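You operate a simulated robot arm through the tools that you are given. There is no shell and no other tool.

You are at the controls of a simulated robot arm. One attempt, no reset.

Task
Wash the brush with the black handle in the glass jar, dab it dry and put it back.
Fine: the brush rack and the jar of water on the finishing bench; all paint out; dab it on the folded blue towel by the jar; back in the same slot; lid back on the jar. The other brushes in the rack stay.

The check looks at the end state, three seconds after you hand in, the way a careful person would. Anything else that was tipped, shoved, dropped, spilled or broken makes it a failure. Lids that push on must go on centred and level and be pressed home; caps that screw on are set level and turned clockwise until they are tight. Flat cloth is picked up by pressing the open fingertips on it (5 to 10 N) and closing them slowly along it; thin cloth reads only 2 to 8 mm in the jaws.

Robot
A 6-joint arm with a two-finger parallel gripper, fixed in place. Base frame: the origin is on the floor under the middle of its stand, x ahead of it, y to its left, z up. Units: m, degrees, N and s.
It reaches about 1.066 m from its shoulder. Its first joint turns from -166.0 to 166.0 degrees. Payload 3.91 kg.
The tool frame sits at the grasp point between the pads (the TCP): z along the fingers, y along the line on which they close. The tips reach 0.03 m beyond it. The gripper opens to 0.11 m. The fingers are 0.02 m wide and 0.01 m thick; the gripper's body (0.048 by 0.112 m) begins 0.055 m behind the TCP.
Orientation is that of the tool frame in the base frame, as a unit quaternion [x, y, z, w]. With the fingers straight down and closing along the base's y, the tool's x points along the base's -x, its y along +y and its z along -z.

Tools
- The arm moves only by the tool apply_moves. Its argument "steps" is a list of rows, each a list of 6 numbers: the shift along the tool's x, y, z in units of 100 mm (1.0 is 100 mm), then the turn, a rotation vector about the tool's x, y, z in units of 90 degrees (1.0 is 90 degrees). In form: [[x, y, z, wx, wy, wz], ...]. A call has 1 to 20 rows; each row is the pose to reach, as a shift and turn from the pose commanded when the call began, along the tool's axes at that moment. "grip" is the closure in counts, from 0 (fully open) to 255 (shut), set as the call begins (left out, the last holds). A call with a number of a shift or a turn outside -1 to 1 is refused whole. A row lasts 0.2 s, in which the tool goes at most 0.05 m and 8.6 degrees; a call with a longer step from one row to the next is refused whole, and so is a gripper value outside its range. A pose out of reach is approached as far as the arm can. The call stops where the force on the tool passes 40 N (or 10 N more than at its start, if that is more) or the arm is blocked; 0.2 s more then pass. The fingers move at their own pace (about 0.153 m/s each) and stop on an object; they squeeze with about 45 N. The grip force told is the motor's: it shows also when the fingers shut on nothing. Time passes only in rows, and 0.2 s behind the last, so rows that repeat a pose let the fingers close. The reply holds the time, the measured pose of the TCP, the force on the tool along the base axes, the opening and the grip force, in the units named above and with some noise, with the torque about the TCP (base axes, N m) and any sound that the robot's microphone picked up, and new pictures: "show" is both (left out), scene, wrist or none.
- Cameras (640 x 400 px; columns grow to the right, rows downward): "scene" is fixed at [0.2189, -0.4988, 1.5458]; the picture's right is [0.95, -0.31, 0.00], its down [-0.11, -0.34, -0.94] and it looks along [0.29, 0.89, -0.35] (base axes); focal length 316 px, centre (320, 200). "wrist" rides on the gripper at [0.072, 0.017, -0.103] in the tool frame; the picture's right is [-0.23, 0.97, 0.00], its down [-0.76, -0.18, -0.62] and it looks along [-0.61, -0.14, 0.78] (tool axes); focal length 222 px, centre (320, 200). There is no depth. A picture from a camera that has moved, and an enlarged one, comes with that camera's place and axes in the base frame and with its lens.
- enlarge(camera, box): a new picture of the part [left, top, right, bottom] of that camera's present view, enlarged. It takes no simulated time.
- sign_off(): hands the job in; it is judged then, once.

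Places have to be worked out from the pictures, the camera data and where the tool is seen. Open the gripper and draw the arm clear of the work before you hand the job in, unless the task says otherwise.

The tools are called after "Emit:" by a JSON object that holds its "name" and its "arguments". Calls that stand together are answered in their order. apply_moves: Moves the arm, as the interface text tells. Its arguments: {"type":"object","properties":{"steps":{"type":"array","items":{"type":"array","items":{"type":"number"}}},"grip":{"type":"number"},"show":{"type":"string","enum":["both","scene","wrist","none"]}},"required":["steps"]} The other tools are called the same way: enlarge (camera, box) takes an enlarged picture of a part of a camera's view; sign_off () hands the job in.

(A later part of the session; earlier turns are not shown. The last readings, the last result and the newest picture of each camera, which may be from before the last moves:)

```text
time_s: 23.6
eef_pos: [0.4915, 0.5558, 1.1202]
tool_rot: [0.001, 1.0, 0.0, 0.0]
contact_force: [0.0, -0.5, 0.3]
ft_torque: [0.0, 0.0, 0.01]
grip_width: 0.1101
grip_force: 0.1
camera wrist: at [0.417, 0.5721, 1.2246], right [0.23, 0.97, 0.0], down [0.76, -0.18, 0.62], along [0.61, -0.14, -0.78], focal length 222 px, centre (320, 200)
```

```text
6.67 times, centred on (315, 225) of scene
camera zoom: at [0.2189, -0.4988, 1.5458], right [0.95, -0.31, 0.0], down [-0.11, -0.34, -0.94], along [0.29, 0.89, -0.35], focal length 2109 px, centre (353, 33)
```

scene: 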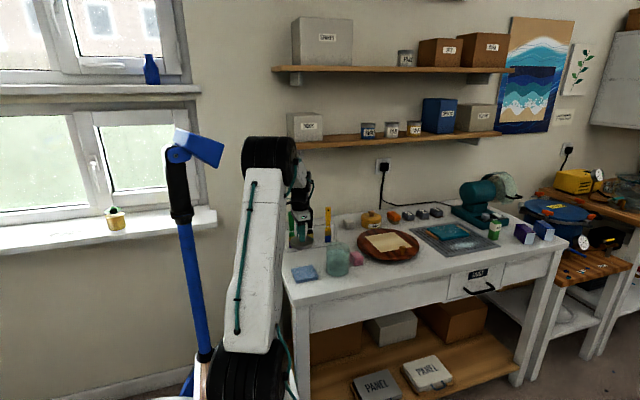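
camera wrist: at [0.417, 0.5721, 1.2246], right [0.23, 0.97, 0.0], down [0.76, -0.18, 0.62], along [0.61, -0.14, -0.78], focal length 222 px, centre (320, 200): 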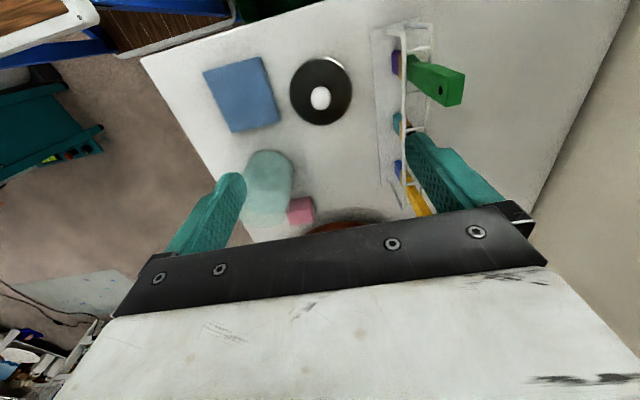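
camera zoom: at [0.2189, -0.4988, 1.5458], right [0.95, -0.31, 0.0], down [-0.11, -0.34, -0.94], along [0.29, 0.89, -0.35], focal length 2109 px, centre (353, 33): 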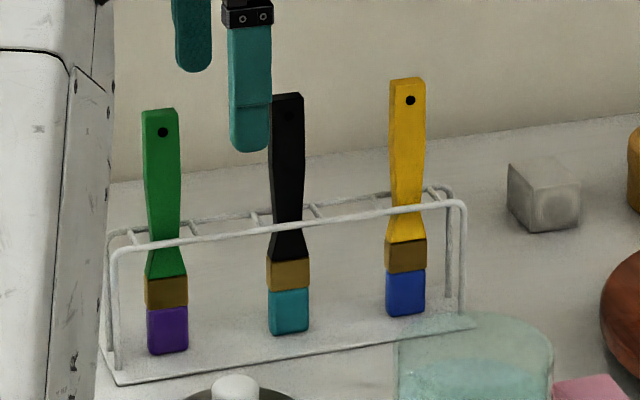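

The brushes stand in their slots. I move above the black brush at z≈1.16 to check alignment from directly overhead.

Emit:
{"name": "apply_moves", "arguments": {"steps": [[0, 0, -0.4, 0, 0, 0], [-0.2, 0.3, -0.4, 0, 0, 0], [-0.4, 0.65, -0.4, 0, 0, 0], [-0.62, 0.96, -0.4, 0, 0, 0], [-0.62, 0.96, -0.4, 0, 0, 0]], "show": "both"}}

Emit:
{"name": "enlarge", "arguments": {"camera": "wrist", "box": [220, 50, 480, 220]}}

Emit:
{"name": "enlarge", "arguments": {"camera": "scene", "box": [285, 185, 345, 245]}}

```text
time_s: 24.8
eef_pos: [0.5573, 0.644, 1.1587]
tool_rot: [0.001, 1.0, 0.0, 0.001]
contact_force: [-0.4, 0.1, 0.1]
ft_torque: [0.02, 0.01, -0.01]
grip_width: 0.11
grip_force: 0.1
camera wrist: at [0.4828, 0.6612, 1.263], right [0.23, 0.97, 0.0], down [0.76, -0.18, 0.62], along [0.61, -0.14, -0.78], focal length 222 px, centre (320, 200)
```

scene: 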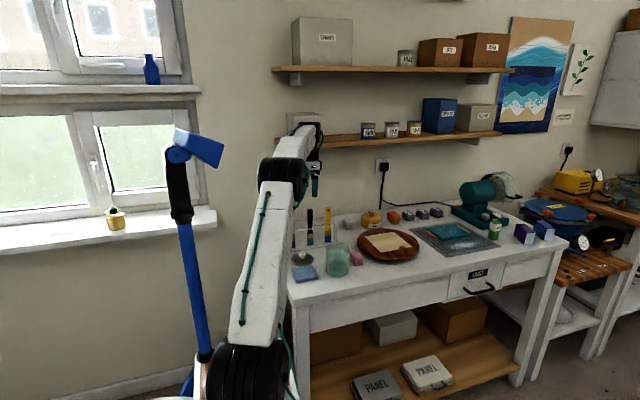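
wrist: 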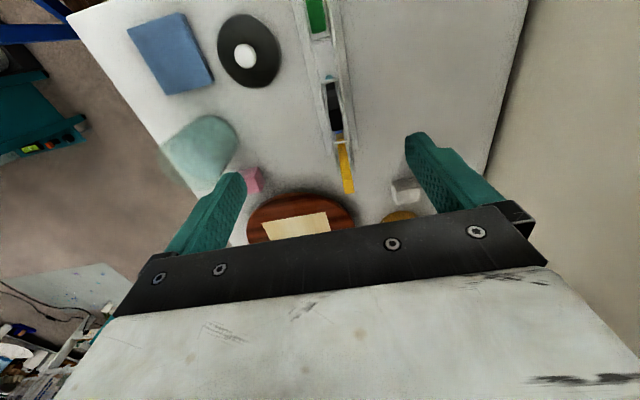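

```text
2.35 times, centred on (350, 135) of wrist
camera zoom: at [0.4828, 0.6612, 1.263], right [0.23, 0.97, 0.0], down [0.76, -0.18, 0.62], along [0.61, -0.14, -0.78], focal length 523 px, centre (249, 353)
```

zoom: 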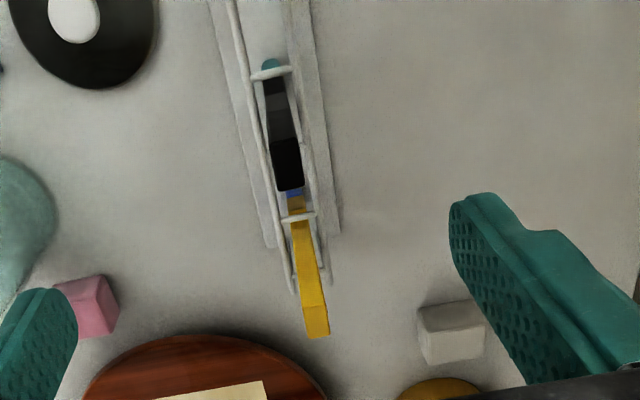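

```text
6.67 times, centred on (315, 215) of scene
camera zoom: at [0.2189, -0.4988, 1.5458], right [0.95, -0.31, 0.0], down [-0.11, -0.34, -0.94], along [0.29, 0.89, -0.35], focal length 2109 px, centre (353, 100)
```

zoom: 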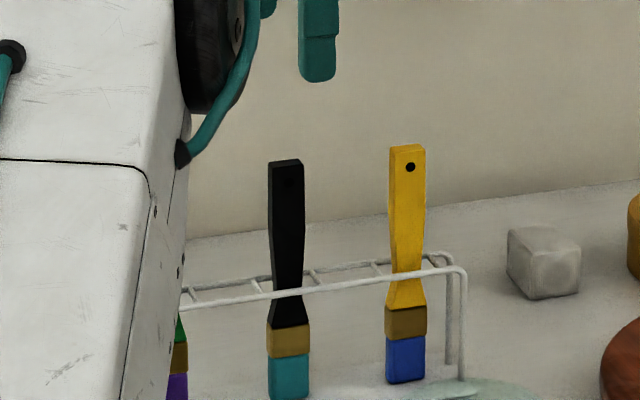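

The measured pose (0.557, 0.644) is 8 mm short of the command (0.5535, 0.652). I hold still one step to see whether it settles.

Emit:
{"name": "apply_moves", "arguments": {"steps": [[0, 0, 0, 0, 0, 0], [0, 0, 0, 0, 0, 0]], "show": "wrist"}}

Emit:
{"name": "enlarge", "arguments": {"camera": "scene", "box": [250, 100, 350, 200]}}

```text
time_s: 25.4
eef_pos: [0.5564, 0.644, 1.1588]
tool_rot: [0.001, 1.0, 0.0, 0.0]
contact_force: [0.0, 0.0, -0.1]
ft_torque: [0.03, -0.02, 0.01]
grip_width: 0.11
grip_force: 0.0
camera wrist: at [0.4826, 0.6612, 1.2629], right [0.23, 0.97, 0.0], down [0.76, -0.18, 0.62], along [0.61, -0.14, -0.78], focal length 222 px, centre (320, 200)
```

wrist: 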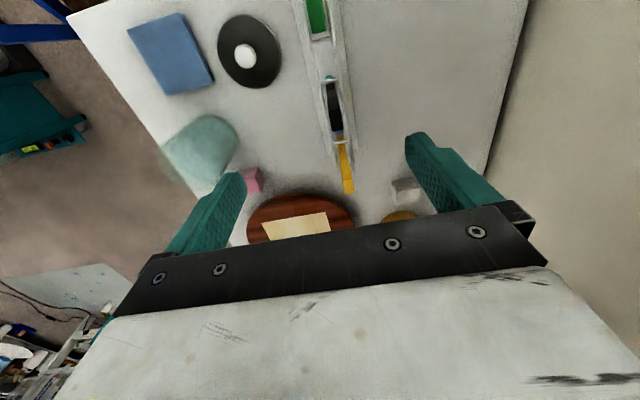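

```text
4.00 times, centred on (300, 150) of scene
camera zoom: at [0.2189, -0.4988, 1.5458], right [0.95, -0.31, 0.0], down [-0.11, -0.34, -0.94], along [0.29, 0.89, -0.35], focal length 1266 px, centre (400, 400)
```

zoom: 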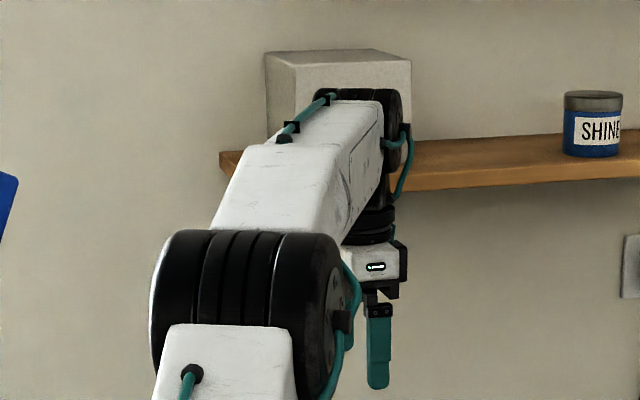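

The tool is held back at (0.5565, 0.644), either by reach or the shelf. I check the shelf's front edge against the wrist in the picture.

Emit:
{"name": "enlarge", "arguments": {"camera": "scene", "box": [270, 110, 340, 160]}}

Emit:
{"name": "enlarge", "arguments": {"camera": "scene", "box": [380, 50, 530, 150]}}

```text
8.00 times, centred on (305, 135) of scene
camera zoom: at [0.2189, -0.4988, 1.5458], right [0.95, -0.31, 0.0], down [-0.11, -0.34, -0.94], along [0.29, 0.89, -0.35], focal length 2531 px, centre (440, 720)
```

zoom: 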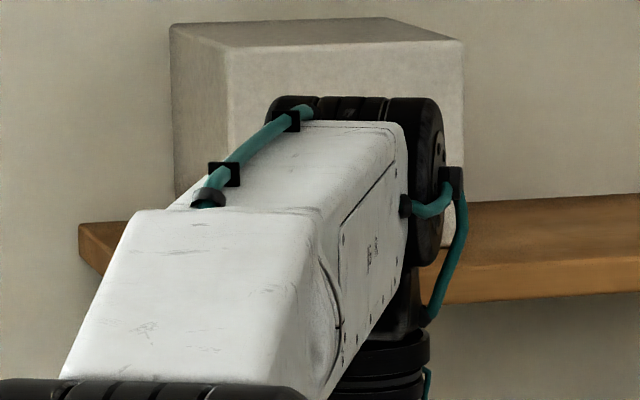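

```text
4.00 times, centred on (455, 100) of scene
camera zoom: at [0.2189, -0.4988, 1.5458], right [0.95, -0.31, 0.0], down [-0.11, -0.34, -0.94], along [0.29, 0.89, -0.35], focal length 1266 px, centre (-220, 600)
```

zoom: 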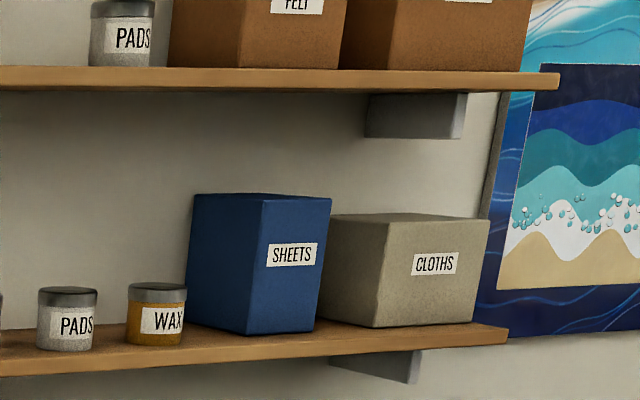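

The error is sideways rather than radial, so the wrist is most likely against the shelf edge above (front edge y≈0.70). I back off in -y at once and check nothing was moved; then I'll approach the brush with the fingers tilted so the wrist stays clear of the shelf.

Emit:
{"name": "apply_moves", "arguments": {"steps": [[0, -0.3, 0, 0, 0, 0], [0, -0.6, 0, 0, 0, 0], [0, -0.9, 0, 0, 0, 0], [0, -1.0, 0, 0, 0, 0], [0, -1.0, 0, 0, 0, 0]], "grip": 130, "show": "scene"}}

Emit:
{"name": "enlarge", "arguments": {"camera": "scene", "box": [265, 100, 345, 160]}}

```text
time_s: 26.6
eef_pos: [0.5531, 0.551, 1.1597]
tool_rot: [0.002, 1.0, -0.001, 0.0]
contact_force: [0.2, 0.4, -0.5]
ft_torque: [0.0, 0.01, 0.0]
grip_width: 0.0542
grip_force: 0.2
```

scene: 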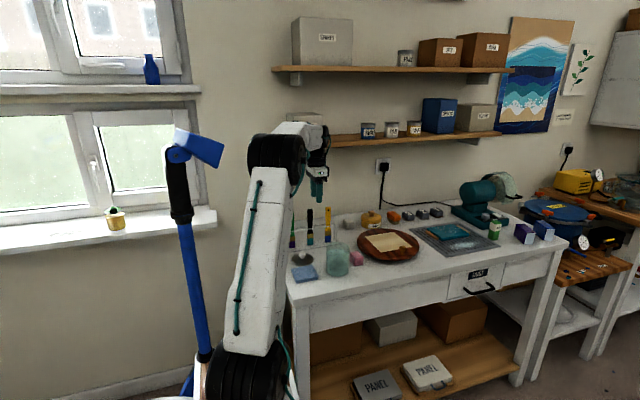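

```text
6.67 times, centred on (305, 130) of scene
camera zoom: at [0.2189, -0.4988, 1.5458], right [0.95, -0.31, 0.0], down [-0.11, -0.34, -0.94], along [0.29, 0.89, -0.35], focal length 2109 px, centre (420, 667)
```

zoom: 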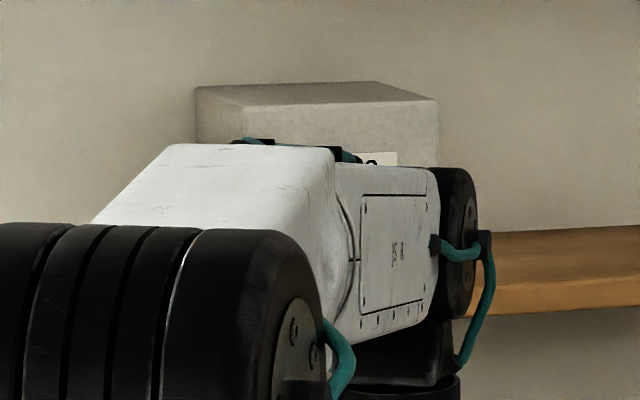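

Nothing on the shelf appears shifted. Now I turn the gripper 90° about its own axis (so the fingers will close along x), well away from obstacles.

Emit:
{"name": "apply_moves", "arguments": {"steps": [[0, 0, 0, 0, 0, -0.09], [0, 0, 0, 0, 0, -0.18], [0, 0, 0, 0, 0, -0.27], [0, 0, 0, 0, 0, -0.36], [0, 0, 0, 0, 0, -0.45], [0, 0, 0, 0, 0, -0.54], [0, 0, 0, 0, 0, -0.63], [0, 0, 0, 0, 0, -0.72], [0, 0, 0, 0, 0, -0.81], [0, 0, 0, 0, 0, -0.9], [0, 0, 0, 0, 0, -0.96], [0, 0, 0, 0, 0, -1.0], [0, 0, 0, 0, 0, -1.0]], "show": "both"}}

```text
time_s: 29.4
eef_pos: [0.5538, 0.5514, 1.1599]
tool_rot: [0.707, -0.707, -0.001, 0.001]
contact_force: [0.4, 0.1, -0.5]
ft_torque: [0.02, 0.02, 0.03]
grip_width: 0.0541
grip_force: 0.0
camera wrist: at [0.5347, 0.4789, 1.2644], right [-0.97, 0.23, 0.0], down [0.18, 0.76, 0.62], along [0.14, 0.61, -0.78], focal length 222 px, centre (320, 200)
```

scene: 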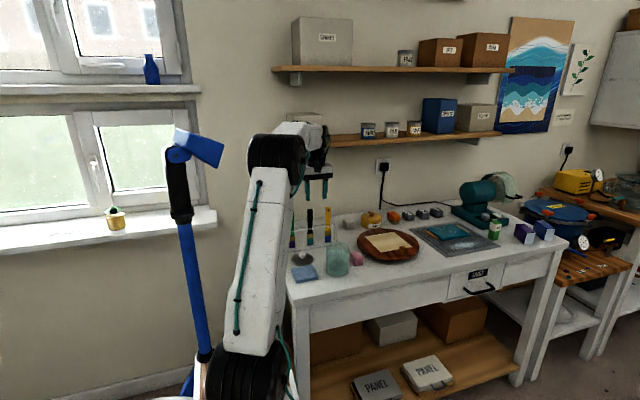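
wrist: 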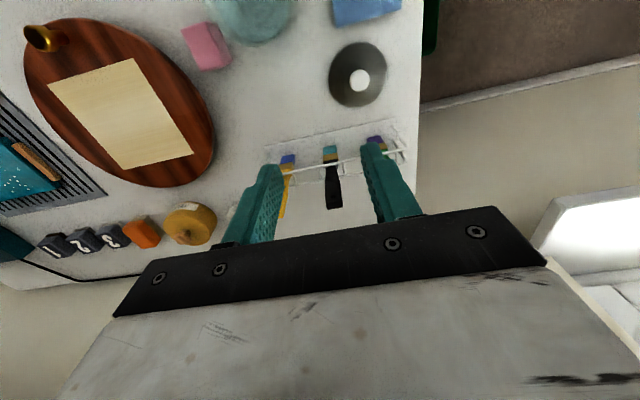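

The yaw worked and the wrist view shows the three brushes ahead. Next I tilt 30° so the fingers point down and toward +y, bringing the wrist away from the shelf.

Emit:
{"name": "apply_moves", "arguments": {"steps": [[0, 0, 0, 0, -0.08, 0], [0, 0, 0, 0, -0.16, 0], [0, 0, 0, 0, -0.24, 0], [0, 0, 0, 0, -0.3333, 0], [0, 0, 0, 0, -0.3333, 0]], "show": "both"}}

Emit:
{"name": "enlarge", "arguments": {"camera": "scene", "box": [270, 130, 370, 260]}}

Emit:
{"name": "enlarge", "arguments": {"camera": "wrist", "box": [240, 60, 440, 200]}}

```text
time_s: 30.6
eef_pos: [0.5535, 0.5518, 1.1612]
tool_rot: [-0.682, 0.683, 0.184, 0.184]
contact_force: [-0.3, -0.6, 0.6]
ft_torque: [0.02, 0.04, -0.02]
grip_width: 0.054
grip_force: 0.1
camera wrist: at [0.535, 0.4365, 1.2151], right [-0.97, 0.2, 0.11], down [0.18, 0.35, 0.92], along [0.14, 0.92, -0.37], focal length 222 px, centre (320, 200)
```

scene: 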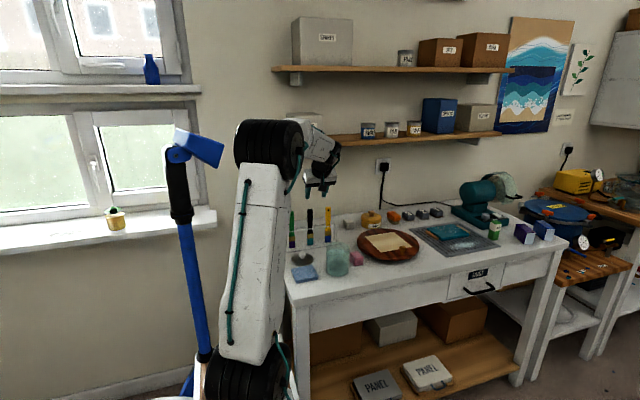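
wrist: 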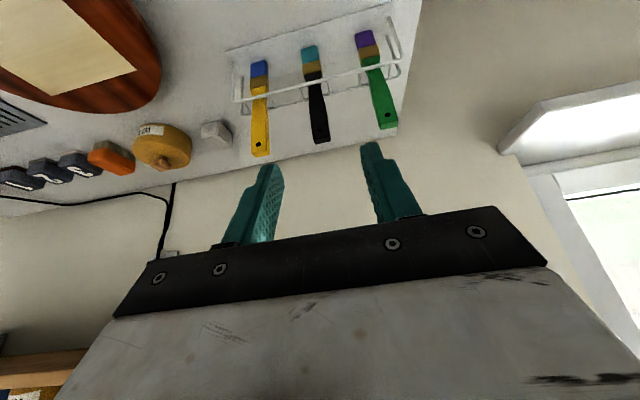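

```text
3.08 times, centred on (320, 195) of scene
camera zoom: at [0.2189, -0.4988, 1.5458], right [0.95, -0.31, 0.0], down [-0.11, -0.34, -0.94], along [0.29, 0.89, -0.35], focal length 974 px, centre (320, 215)
```

zoom: 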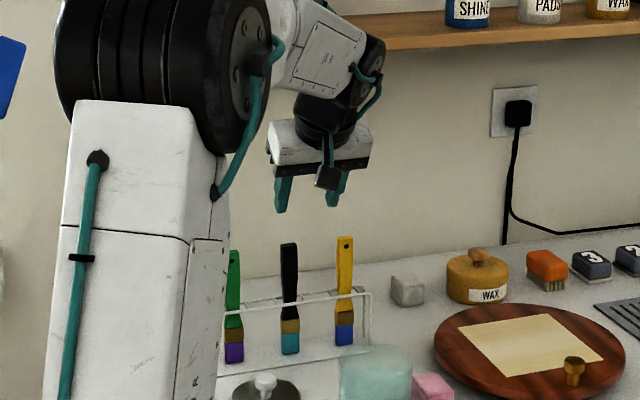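

```text
2.86 times, centred on (340, 130) of wrist
camera zoom: at [0.535, 0.4365, 1.2151], right [-0.97, 0.2, 0.11], down [0.18, 0.35, 0.92], along [0.14, 0.92, -0.37], focal length 635 px, centre (263, 400)
```

zoom: 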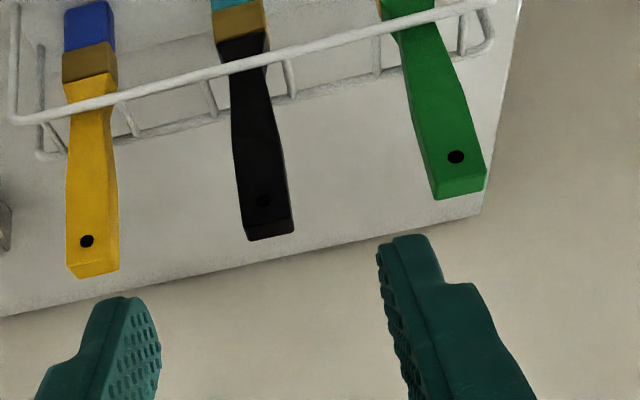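

Good clearance now. The black brush axis measures about (0.557, 0.652) in the camera frame. I move to a pre-grasp point 10 cm back along the finger direction and recheck.

Emit:
{"name": "apply_moves", "arguments": {"steps": [[-0.09, -0.025, 0.36, 0, 0, 0], [-0.18, -0.047, 0.72, 0, 0, 0], [-0.18, -0.047, 0.72, 0, 0, 0]], "show": "both"}}

Emit:
{"name": "enlarge", "arguments": {"camera": "wrist", "box": [230, 60, 430, 200]}}

Emit:
{"name": "enlarge", "arguments": {"camera": "scene", "box": [280, 170, 360, 250]}}

```text
time_s: 31.4
eef_pos: [0.5592, 0.6023, 1.109]
tool_rot: [-0.682, 0.684, 0.183, 0.183]
contact_force: [1.0, -0.3, -0.5]
ft_torque: [-0.01, -0.03, 0.01]
grip_width: 0.0538
grip_force: 0.1
camera wrist: at [0.539, 0.4867, 1.1619], right [-0.97, 0.2, 0.11], down [0.18, 0.35, 0.92], along [0.14, 0.92, -0.37], focal length 222 px, centre (320, 200)
```

scene: 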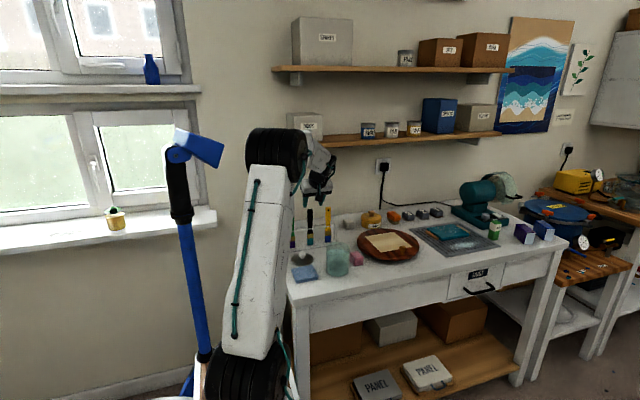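
wrist: 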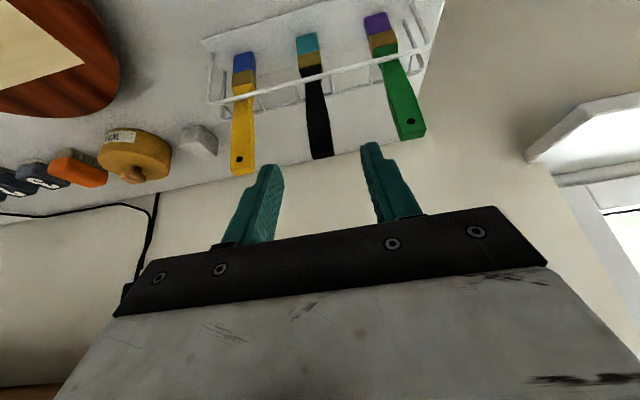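

```text
2.86 times, centred on (330, 130) of wrist
camera zoom: at [0.539, 0.4867, 1.1619], right [-0.97, 0.2, 0.11], down [0.18, 0.35, 0.92], along [0.14, 0.92, -0.37], focal length 635 px, centre (291, 400)
```

zoom: 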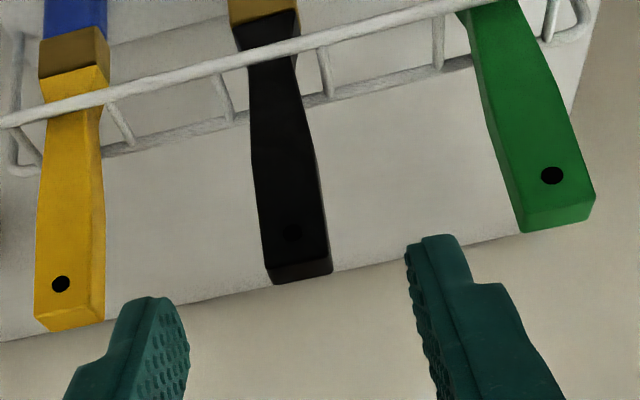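

```text
5.00 times, centred on (320, 210) of scene
camera zoom: at [0.2189, -0.4988, 1.5458], right [0.95, -0.31, 0.0], down [-0.11, -0.34, -0.94], along [0.29, 0.89, -0.35], focal length 1582 px, centre (320, 150)
```

zoom: 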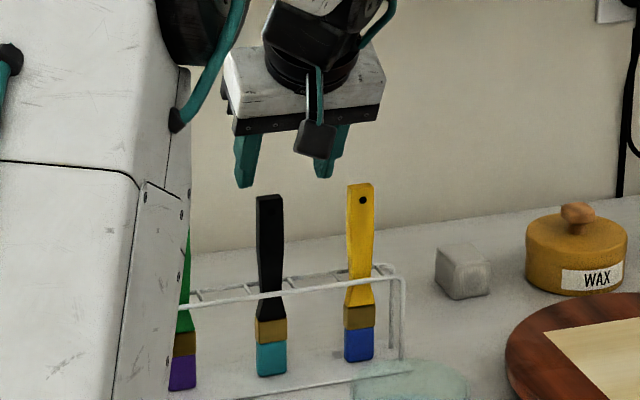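

The brush top measures (0.557, 0.652, 1.053), and the tool axis is already lined up to within 1 mm. I advance 60 mm along the finger direction and check again.

Emit:
{"name": "apply_moves", "arguments": {"steps": [[0, -0.01, 0.3, 0, 0, 0], [-0.01, -0.01, 0.5, 0, 0, 0], [-0.01, -0.01, 0.6, 0, 0, 0], [-0.01, -0.01, 0.6, 0, 0, 0]], "show": "both"}}

Emit:
{"name": "enlarge", "arguments": {"camera": "wrist", "box": [230, 60, 430, 200]}}

Emit:
{"name": "enlarge", "arguments": {"camera": "scene", "box": [280, 170, 360, 250]}}

```text
time_s: 32.4
eef_pos: [0.5593, 0.6343, 1.0566]
tool_rot: [0.683, -0.683, -0.183, -0.184]
contact_force: [-0.1, -0.8, -0.2]
ft_torque: [0.01, 0.0, -0.05]
grip_width: 0.054
grip_force: 0.0
camera wrist: at [0.5407, 0.5192, 1.1095], right [-0.97, 0.2, 0.11], down [0.18, 0.35, 0.92], along [0.14, 0.92, -0.37], focal length 222 px, centre (320, 200)
```

scene: 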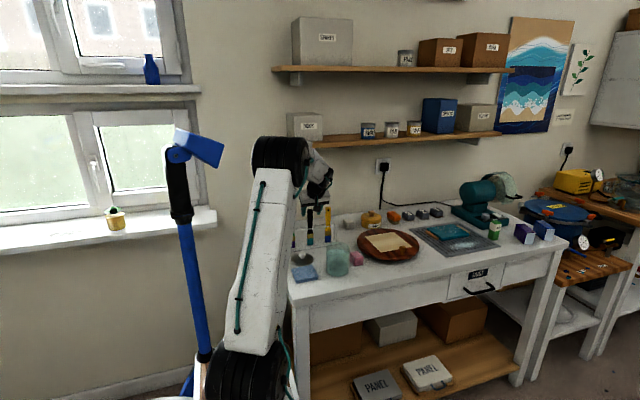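
wrist: 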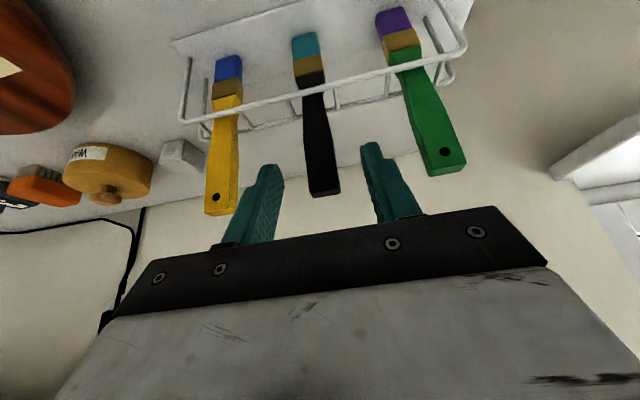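

```text
2.86 times, centred on (330, 130) of wrist
camera zoom: at [0.5407, 0.5192, 1.1095], right [-0.97, 0.2, 0.11], down [0.18, 0.35, 0.92], along [0.14, 0.92, -0.37], focal length 635 px, centre (291, 400)
```

zoom: 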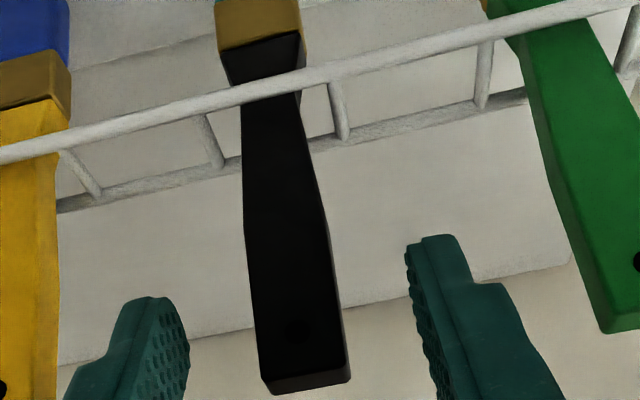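

```text
5.00 times, centred on (320, 210) of scene
camera zoom: at [0.2189, -0.4988, 1.5458], right [0.95, -0.31, 0.0], down [-0.11, -0.34, -0.94], along [0.29, 0.89, -0.35], focal length 1582 px, centre (320, 150)
```

zoom: 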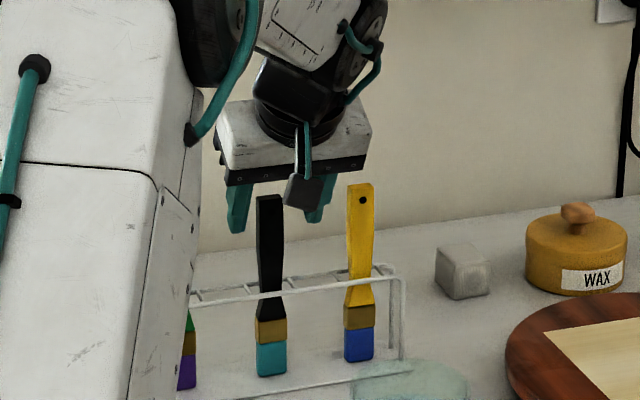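

Brush x agrees with the tool axis within 1 mm. I advance the last 38 mm so the pads straddle the handle below its top.

Emit:
{"name": "apply_moves", "arguments": {"steps": [[0, 0, 0.15, 0, 0, 0], [0, 0, 0.3, 0, 0, 0], [0, 0, 0.38, 0, 0, 0], [0, 0, 0.38, 0, 0, 0]], "show": "wrist"}}

Emit:
{"name": "enlarge", "arguments": {"camera": "wrist", "box": [230, 80, 430, 220]}}

Emit:
{"name": "enlarge", "arguments": {"camera": "scene", "box": [285, 185, 345, 245]}}

```text
time_s: 33.4
eef_pos: [0.559, 0.6536, 1.0221]
tool_rot: [-0.683, 0.684, 0.183, 0.183]
contact_force: [-0.5, -0.2, 0.1]
ft_torque: [0.0, 0.01, 0.01]
grip_width: 0.0538
grip_force: 0.1
camera wrist: at [0.5407, 0.5385, 1.0761], right [-0.97, 0.2, 0.11], down [0.18, 0.35, 0.92], along [0.14, 0.92, -0.37], focal length 222 px, centre (320, 200)
```

wrist: 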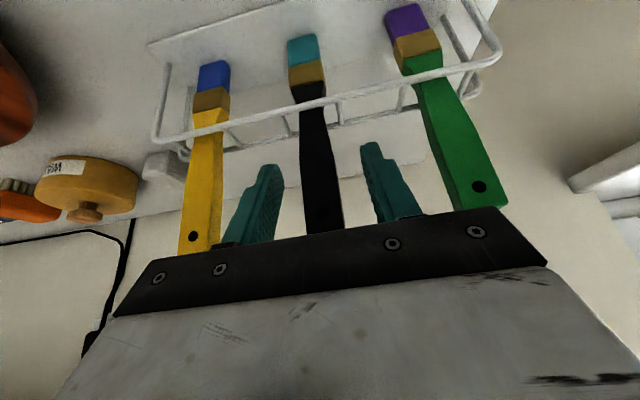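

```text
2.86 times, centred on (330, 150) of wrist
camera zoom: at [0.5407, 0.5385, 1.0761], right [-0.97, 0.2, 0.11], down [0.18, 0.35, 0.92], along [0.14, 0.92, -0.37], focal length 635 px, centre (291, 343)
```

zoom: 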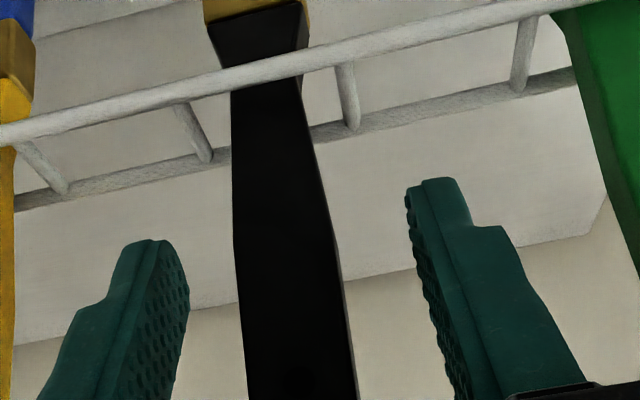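

```text
6.67 times, centred on (315, 215) of scene
camera zoom: at [0.2189, -0.4988, 1.5458], right [0.95, -0.31, 0.0], down [-0.11, -0.34, -0.94], along [0.29, 0.89, -0.35], focal length 2109 px, centre (353, 100)
```

zoom: 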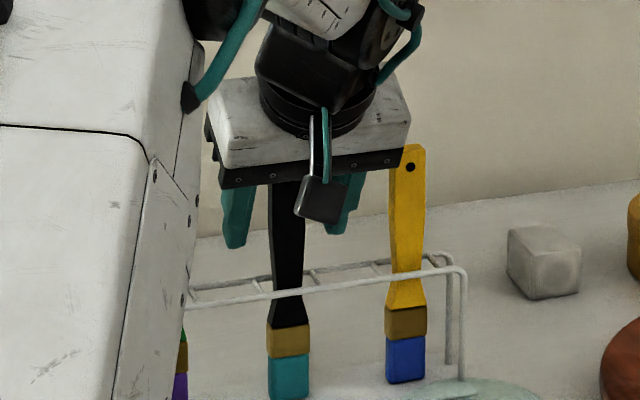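

The handle sits between the pads, about 1 mm toward +x of centre. I nudge 1 mm and close to just wider than the handle to verify.

Emit:
{"name": "apply_moves", "arguments": {"steps": [[0, -0.01, 0, 0, 0, 0], [0, -0.01, 0, 0, 0, 0], [0, -0.01, 0, 0, 0, 0]], "grip": 190, "show": "wrist"}}

Emit:
{"name": "enlarge", "arguments": {"camera": "wrist", "box": [250, 90, 390, 220]}}

```text
time_s: 34.2
eef_pos: [0.5596, 0.6522, 1.0222]
tool_rot: [-0.683, 0.683, 0.183, 0.183]
contact_force: [-0.4, 0.5, 1.2]
ft_torque: [0.0, 0.04, -0.04]
grip_width: 0.028
grip_force: 0.0
camera wrist: at [0.5408, 0.538, 1.0761], right [-0.97, 0.2, 0.11], down [0.18, 0.35, 0.92], along [0.14, 0.92, -0.37], focal length 222 px, centre (320, 200)
```

wrist: 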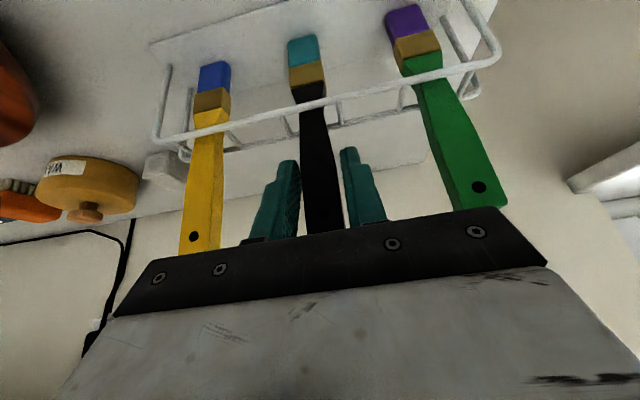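

```text
3.08 times, centred on (320, 155) of wrist
camera zoom: at [0.5408, 0.538, 1.0761], right [-0.97, 0.2, 0.11], down [0.18, 0.35, 0.92], along [0.14, 0.92, -0.37], focal length 684 px, centre (320, 338)
```

zoom: 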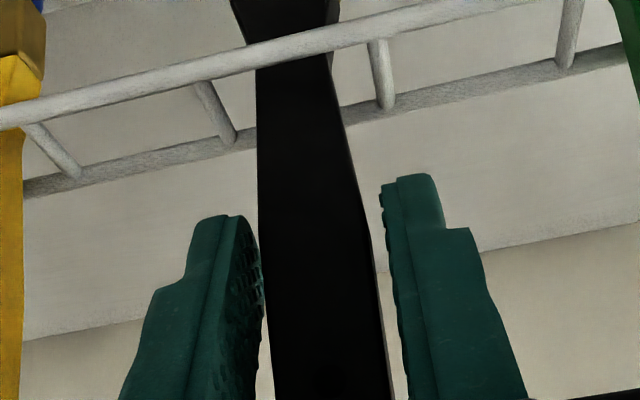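

Gap is slightly larger on the right (−x) side; I shift another 1.2 mm toward +x and close fully.

Emit:
{"name": "apply_moves", "arguments": {"steps": [[0, -0.012, 0, 0, 0, 0], [0, -0.012, 0, 0, 0, 0]], "grip": 190, "show": "none"}}

Emit:
{"name": "apply_moves", "arguments": {"steps": [[0, 0, 0, 0, 0, 0], [0, 0, 0, 0, 0, 0], [0, 0, 0, 0, 0, 0]], "grip": 255, "show": "wrist"}}

Emit:
{"name": "enlarge", "arguments": {"camera": "wrist", "box": [250, 90, 390, 220]}}

Emit:
{"name": "enlarge", "arguments": {"camera": "scene", "box": [285, 185, 345, 245]}}

```text
time_s: 34.8
eef_pos: [0.5614, 0.6543, 1.0224]
tool_rot: [-0.682, 0.684, 0.182, 0.183]
contact_force: [0.2, 0.0, -0.9]
ft_torque: [0.0, -0.01, 0.0]
grip_width: 0.028
grip_force: 0.0
```

```text
time_s: 35.6
eef_pos: [0.5625, 0.6537, 1.0228]
tool_rot: [-0.682, 0.684, 0.183, 0.183]
contact_force: [0.2, 0.0, 0.1]
ft_torque: [0.0, 0.0, 0.03]
grip_width: 0.021
grip_force: 45.1
camera wrist: at [0.5423, 0.5386, 1.0763], right [-0.97, 0.2, 0.11], down [0.18, 0.35, 0.92], along [0.14, 0.92, -0.37], focal length 222 px, centre (320, 200)
```

wrist: 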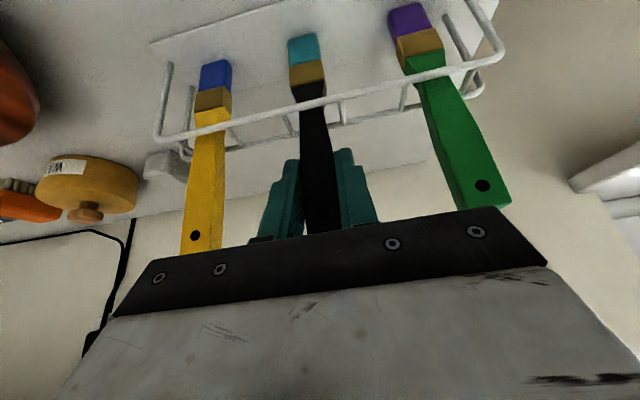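

```text
3.08 times, centred on (320, 155) of wrist
camera zoom: at [0.5423, 0.5386, 1.0763], right [-0.97, 0.2, 0.11], down [0.18, 0.35, 0.92], along [0.14, 0.92, -0.37], focal length 684 px, centre (320, 338)
```

zoom: 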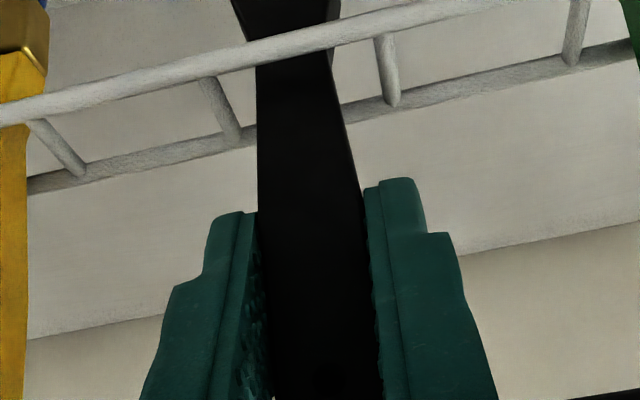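

```text
6.67 times, centred on (315, 215) of scene
camera zoom: at [0.2189, -0.4988, 1.5458], right [0.95, -0.31, 0.0], down [-0.11, -0.34, -0.94], along [0.29, 0.89, -0.35], focal length 2109 px, centre (353, 100)
```

zoom: 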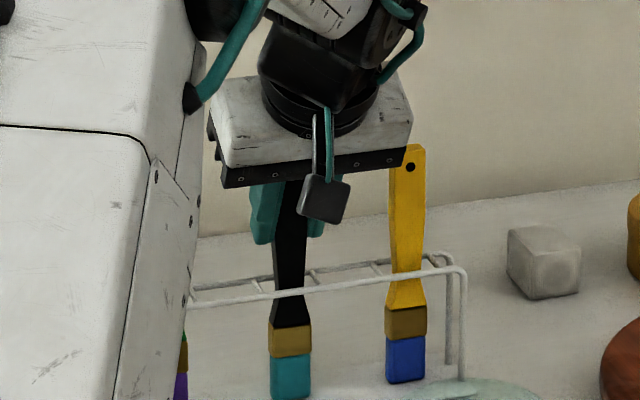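

Gripped at 21 mm, 45 N, with the brush still upright in its slot. I lift straight up (base z) 20 mm slowly and check that only the black brush moves.

Emit:
{"name": "apply_moves", "arguments": {"steps": [[-0.025, 0, -0.0433, 0, 0, 0], [-0.05, 0, -0.0866, 0, 0, 0], [-0.075, 0, -0.13, 0, 0, 0], [-0.1, 0, -0.1732, 0, 0, 0]], "show": "wrist"}}

Emit:
{"name": "enlarge", "arguments": {"camera": "scene", "box": [285, 185, 345, 245]}}

```text
time_s: 36.6
eef_pos: [0.5613, 0.6525, 1.0429]
tool_rot: [-0.683, 0.684, 0.183, 0.183]
contact_force: [0.4, -0.2, 0.0]
ft_torque: [-0.03, -0.01, 0.0]
grip_width: 0.0209
grip_force: 44.9
camera wrist: at [0.5426, 0.5383, 1.0967], right [-0.97, 0.2, 0.11], down [0.18, 0.35, 0.92], along [0.14, 0.92, -0.37], focal length 222 px, centre (320, 200)
```

wrist: 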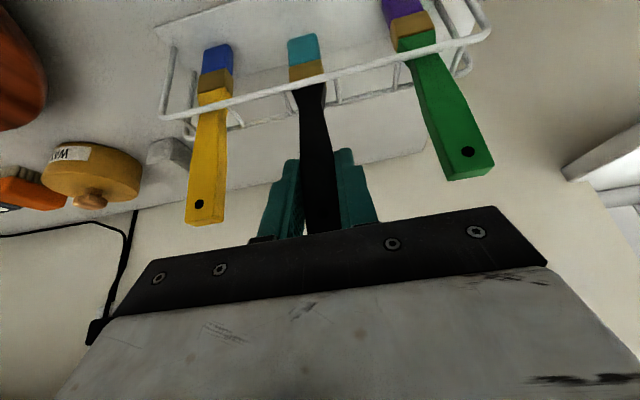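

```text
6.67 times, centred on (315, 215) of scene
camera zoom: at [0.2189, -0.4988, 1.5458], right [0.95, -0.31, 0.0], down [-0.11, -0.34, -0.94], along [0.29, 0.89, -0.35], focal length 2109 px, centre (353, 100)
```

zoom: 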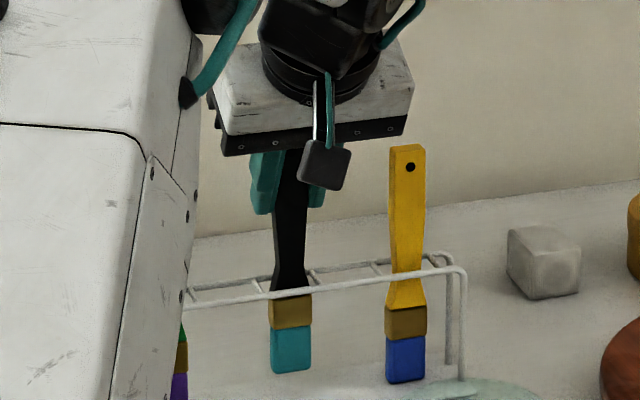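

The brush rises cleanly and the rack stays. I continue lifting slowly to 110 mm total.

Emit:
{"name": "apply_moves", "arguments": {"steps": [[-0.05, 0, -0.0866, 0, 0, 0], [-0.1, 0, -0.1732, 0, 0, 0], [-0.15, 0, -0.2598, 0, 0, 0], [-0.2, 0, -0.3464, 0, 0, 0], [-0.25, 0, -0.433, 0, 0, 0], [-0.3, 0, -0.5196, 0, 0, 0], [-0.35, 0, -0.6062, 0, 0, 0], [-0.4, 0, -0.6928, 0, 0, 0], [-0.45, 0, -0.7794, 0, 0, 0]], "show": "wrist"}}

Emit:
{"name": "enlarge", "arguments": {"camera": "scene", "box": [275, 160, 365, 250]}}

```text
time_s: 38.6
eef_pos: [0.5611, 0.6526, 1.1339]
tool_rot: [-0.682, 0.684, 0.183, 0.182]
contact_force: [0.3, 0.2, -0.5]
ft_torque: [0.02, 0.04, -0.02]
grip_width: 0.021
grip_force: 45.0
camera wrist: at [0.5424, 0.5381, 1.1876], right [-0.97, 0.2, 0.11], down [0.18, 0.35, 0.92], along [0.14, 0.92, -0.37], focal length 222 px, centre (320, 200)
```

wrist: 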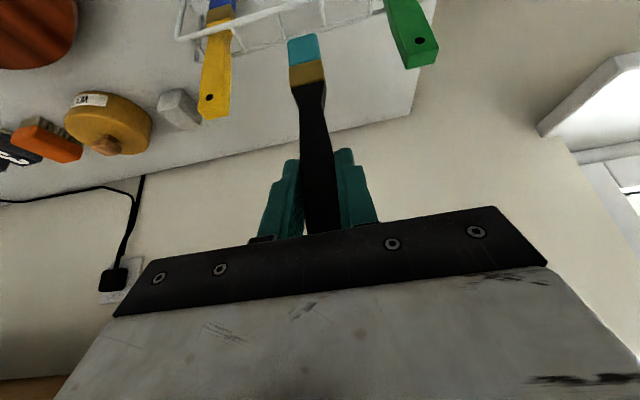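

```text
4.44 times, centred on (320, 205) of scene
camera zoom: at [0.2189, -0.4988, 1.5458], right [0.95, -0.31, 0.0], down [-0.11, -0.34, -0.94], along [0.29, 0.89, -0.35], focal length 1406 px, centre (320, 178)
```

zoom: 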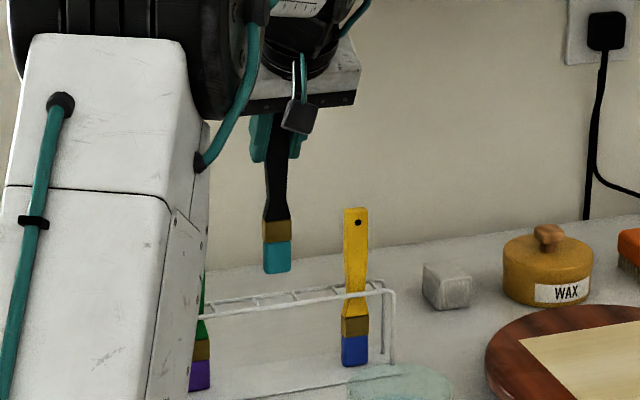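

The brush is clear of the rack, hanging straight below the fingers (tip about 132 mm under the TCP). I rise another 30 mm and carry it in -y toward the jar.

Emit:
{"name": "apply_moves", "arguments": {"steps": [[-0.15, 0, -0.26, 0, 0, 0], [0.06, 0, -0.38, 0, 0, 0], [0.28, 0, -0.51, 0, 0, 0], [0.5, 0, -0.635, 0, 0, 0], [0.716, 0, -0.76, 0, 0, 0]], "show": "none"}}

Emit:
{"name": "apply_moves", "arguments": {"steps": [[0.24, -0.09, -0.14, 0, 0, 0], [0.48, -0.18, -0.28, 0, 0, 0], [0.74, -0.27, -0.43, 0, 0, 0], [0.974, -0.35, -0.563, 0, 0, 0], [0.974, -0.35, -0.563, 0, 0, 0]], "show": "both"}}

Emit:
{"name": "enlarge", "arguments": {"camera": "scene", "box": [285, 170, 385, 290]}}

```text
time_s: 39.8
eef_pos: [0.5618, 0.5532, 1.1616]
tool_rot: [-0.682, 0.683, 0.184, 0.183]
contact_force: [0.1, 1.0, -0.3]
ft_torque: [-0.01, 0.0, 0.03]
grip_width: 0.0209
grip_force: 44.8
```

```text
time_s: 41.0
eef_pos: [0.5949, 0.44, 1.1628]
tool_rot: [-0.682, 0.684, 0.183, 0.182]
contact_force: [0.1, 0.3, 0.3]
ft_torque: [-0.02, -0.02, -0.01]
grip_width: 0.0208
grip_force: 45.7
camera wrist: at [0.577, 0.3251, 1.2171], right [-0.97, 0.2, 0.11], down [0.18, 0.35, 0.92], along [0.14, 0.92, -0.37], focal length 222 px, centre (320, 200)
```

scene: 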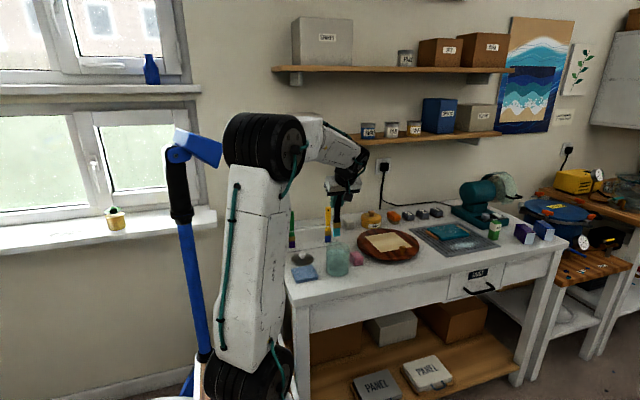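
wrist: 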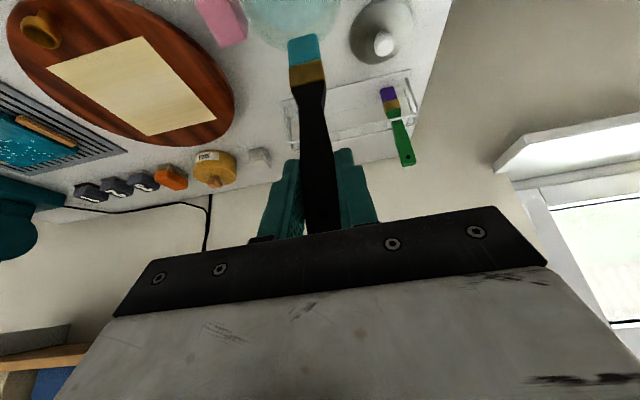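

```text
3.33 times, centred on (335, 230) of scene
camera zoom: at [0.2189, -0.4988, 1.5458], right [0.95, -0.31, 0.0], down [-0.11, -0.34, -0.94], along [0.29, 0.89, -0.35], focal length 1055 px, centre (270, 100)
```

zoom: 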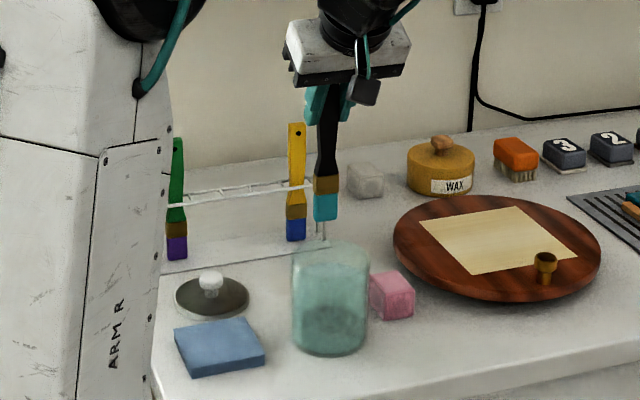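

The bristles hang over the jar mouth, perhaps 3–4 mm toward −x of centre. I correct by 3 mm and lower to just inside the rim to check.

Emit:
{"name": "apply_moves", "arguments": {"steps": [[0.1, -0.03, 0.1732, 0, 0, 0], [0.2, -0.03, 0.3464, 0, 0, 0], [0.3, -0.03, 0.5196, 0, 0, 0], [0.3, -0.03, 0.5196, 0, 0, 0]], "show": "both"}}

Emit:
{"name": "enlarge", "arguments": {"camera": "scene", "box": [305, 215, 365, 285]}}

Emit:
{"name": "enlarge", "arguments": {"camera": "wrist", "box": [220, 0, 400, 130]}}

```text
time_s: 42.0
eef_pos: [0.5992, 0.4403, 1.1038]
tool_rot: [-0.682, 0.684, 0.183, 0.183]
contact_force: [-0.3, 0.0, -0.2]
ft_torque: [0.01, -0.01, -0.02]
grip_width: 0.0211
grip_force: 44.6
camera wrist: at [0.5805, 0.326, 1.1573], right [-0.97, 0.2, 0.11], down [0.18, 0.35, 0.92], along [0.14, 0.92, -0.37], focal length 222 px, centre (320, 200)
```

scene: 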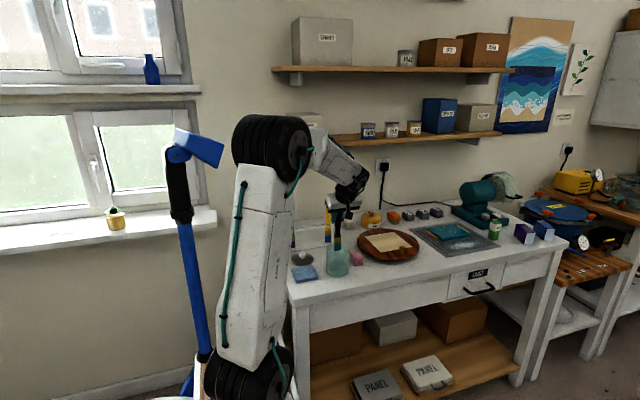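
wrist: 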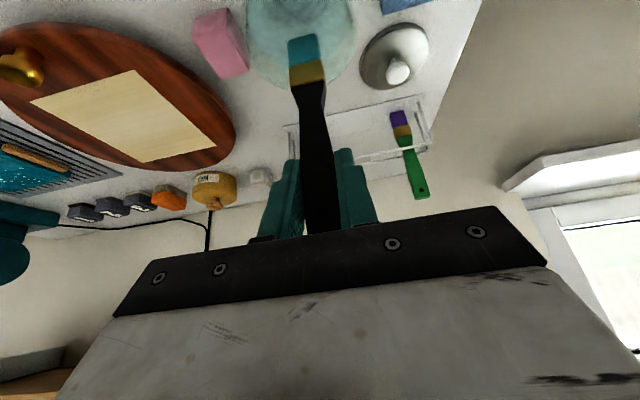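

```text
5.71 times, centred on (335, 250) of scene
camera zoom: at [0.2189, -0.4988, 1.5458], right [0.95, -0.31, 0.0], down [-0.11, -0.34, -0.94], along [0.29, 0.89, -0.35], focal length 1808 px, centre (234, -86)
```

zoom: 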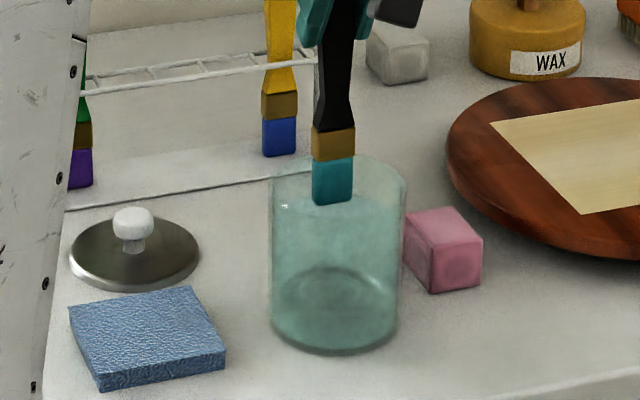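

```text
3.08 times, centred on (310, 65) of wrist
camera zoom: at [0.5805, 0.326, 1.1573], right [-0.97, 0.2, 0.11], down [0.18, 0.35, 0.92], along [0.14, 0.92, -0.37], focal length 684 px, centre (351, 615)
```

zoom: 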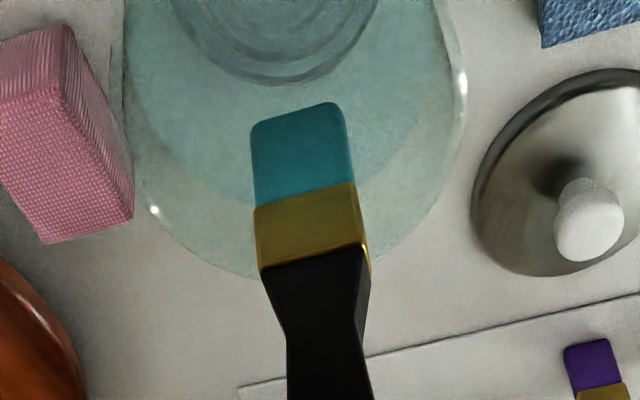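

The bristles are centred in the mouth. I lower slowly into the water to leave the tip about 1.5–2 cm above the jar floor.

Emit:
{"name": "apply_moves", "arguments": {"steps": [[0.05, 0, 0.0866, 0, 0, 0], [0.1, 0, 0.1732, 0, 0, 0], [0.15, 0, 0.2598, 0, 0, 0], [0.2, 0, 0.3464, 0, 0, 0], [0.25, 0, 0.433, 0, 0, 0], [0.3, 0, 0.5196, 0, 0, 0], [0.3, 0, 0.5196, 0, 0, 0]], "show": "both"}}

Emit:
{"name": "enlarge", "arguments": {"camera": "scene", "box": [305, 215, 365, 285]}}

Emit:
{"name": "enlarge", "arguments": {"camera": "wrist", "box": [220, 0, 400, 130]}}

```text
time_s: 43.6
eef_pos: [0.5993, 0.4403, 1.0437]
tool_rot: [0.683, -0.683, -0.183, -0.183]
contact_force: [-0.2, 0.3, -0.7]
ft_torque: [-0.01, 0.03, 0.0]
grip_width: 0.0209
grip_force: 45.6
camera wrist: at [0.5802, 0.3259, 1.097], right [-0.97, 0.2, 0.11], down [0.18, 0.35, 0.92], along [0.14, 0.92, -0.37], focal length 222 px, centre (320, 200)
```

scene: 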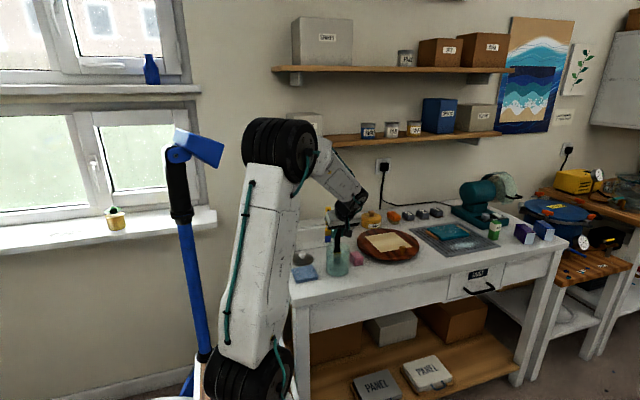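
wrist: 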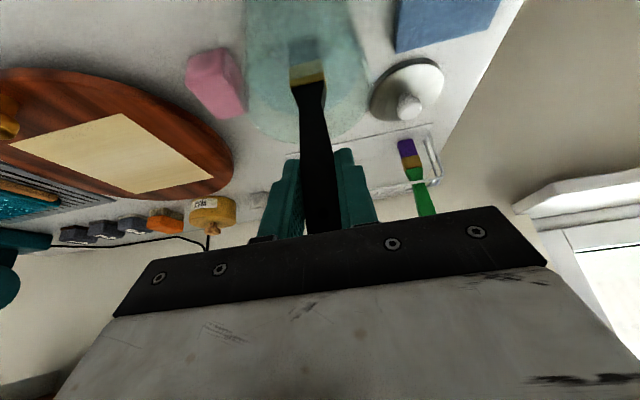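

```text
5.71 times, centred on (335, 250) of scene
camera zoom: at [0.2189, -0.4988, 1.5458], right [0.95, -0.31, 0.0], down [-0.11, -0.34, -0.94], along [0.29, 0.89, -0.35], focal length 1808 px, centre (234, -86)
```

zoom: 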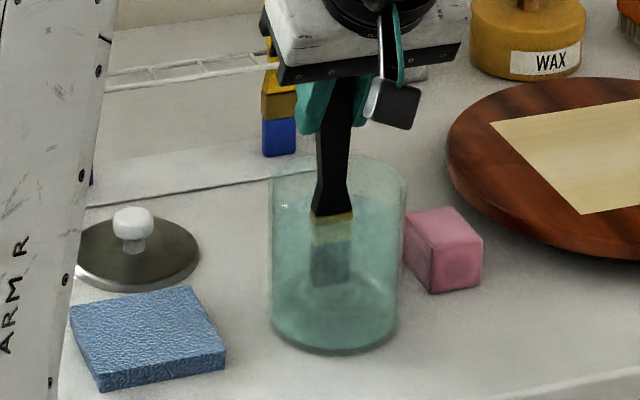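

```text
3.08 times, centred on (310, 65) of wrist
camera zoom: at [0.5802, 0.3259, 1.097], right [-0.97, 0.2, 0.11], down [0.18, 0.35, 0.92], along [0.14, 0.92, -0.37], focal length 684 px, centre (351, 615)
```

zoom: 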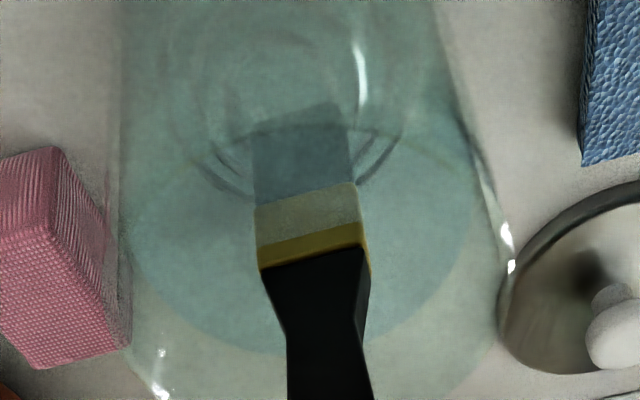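

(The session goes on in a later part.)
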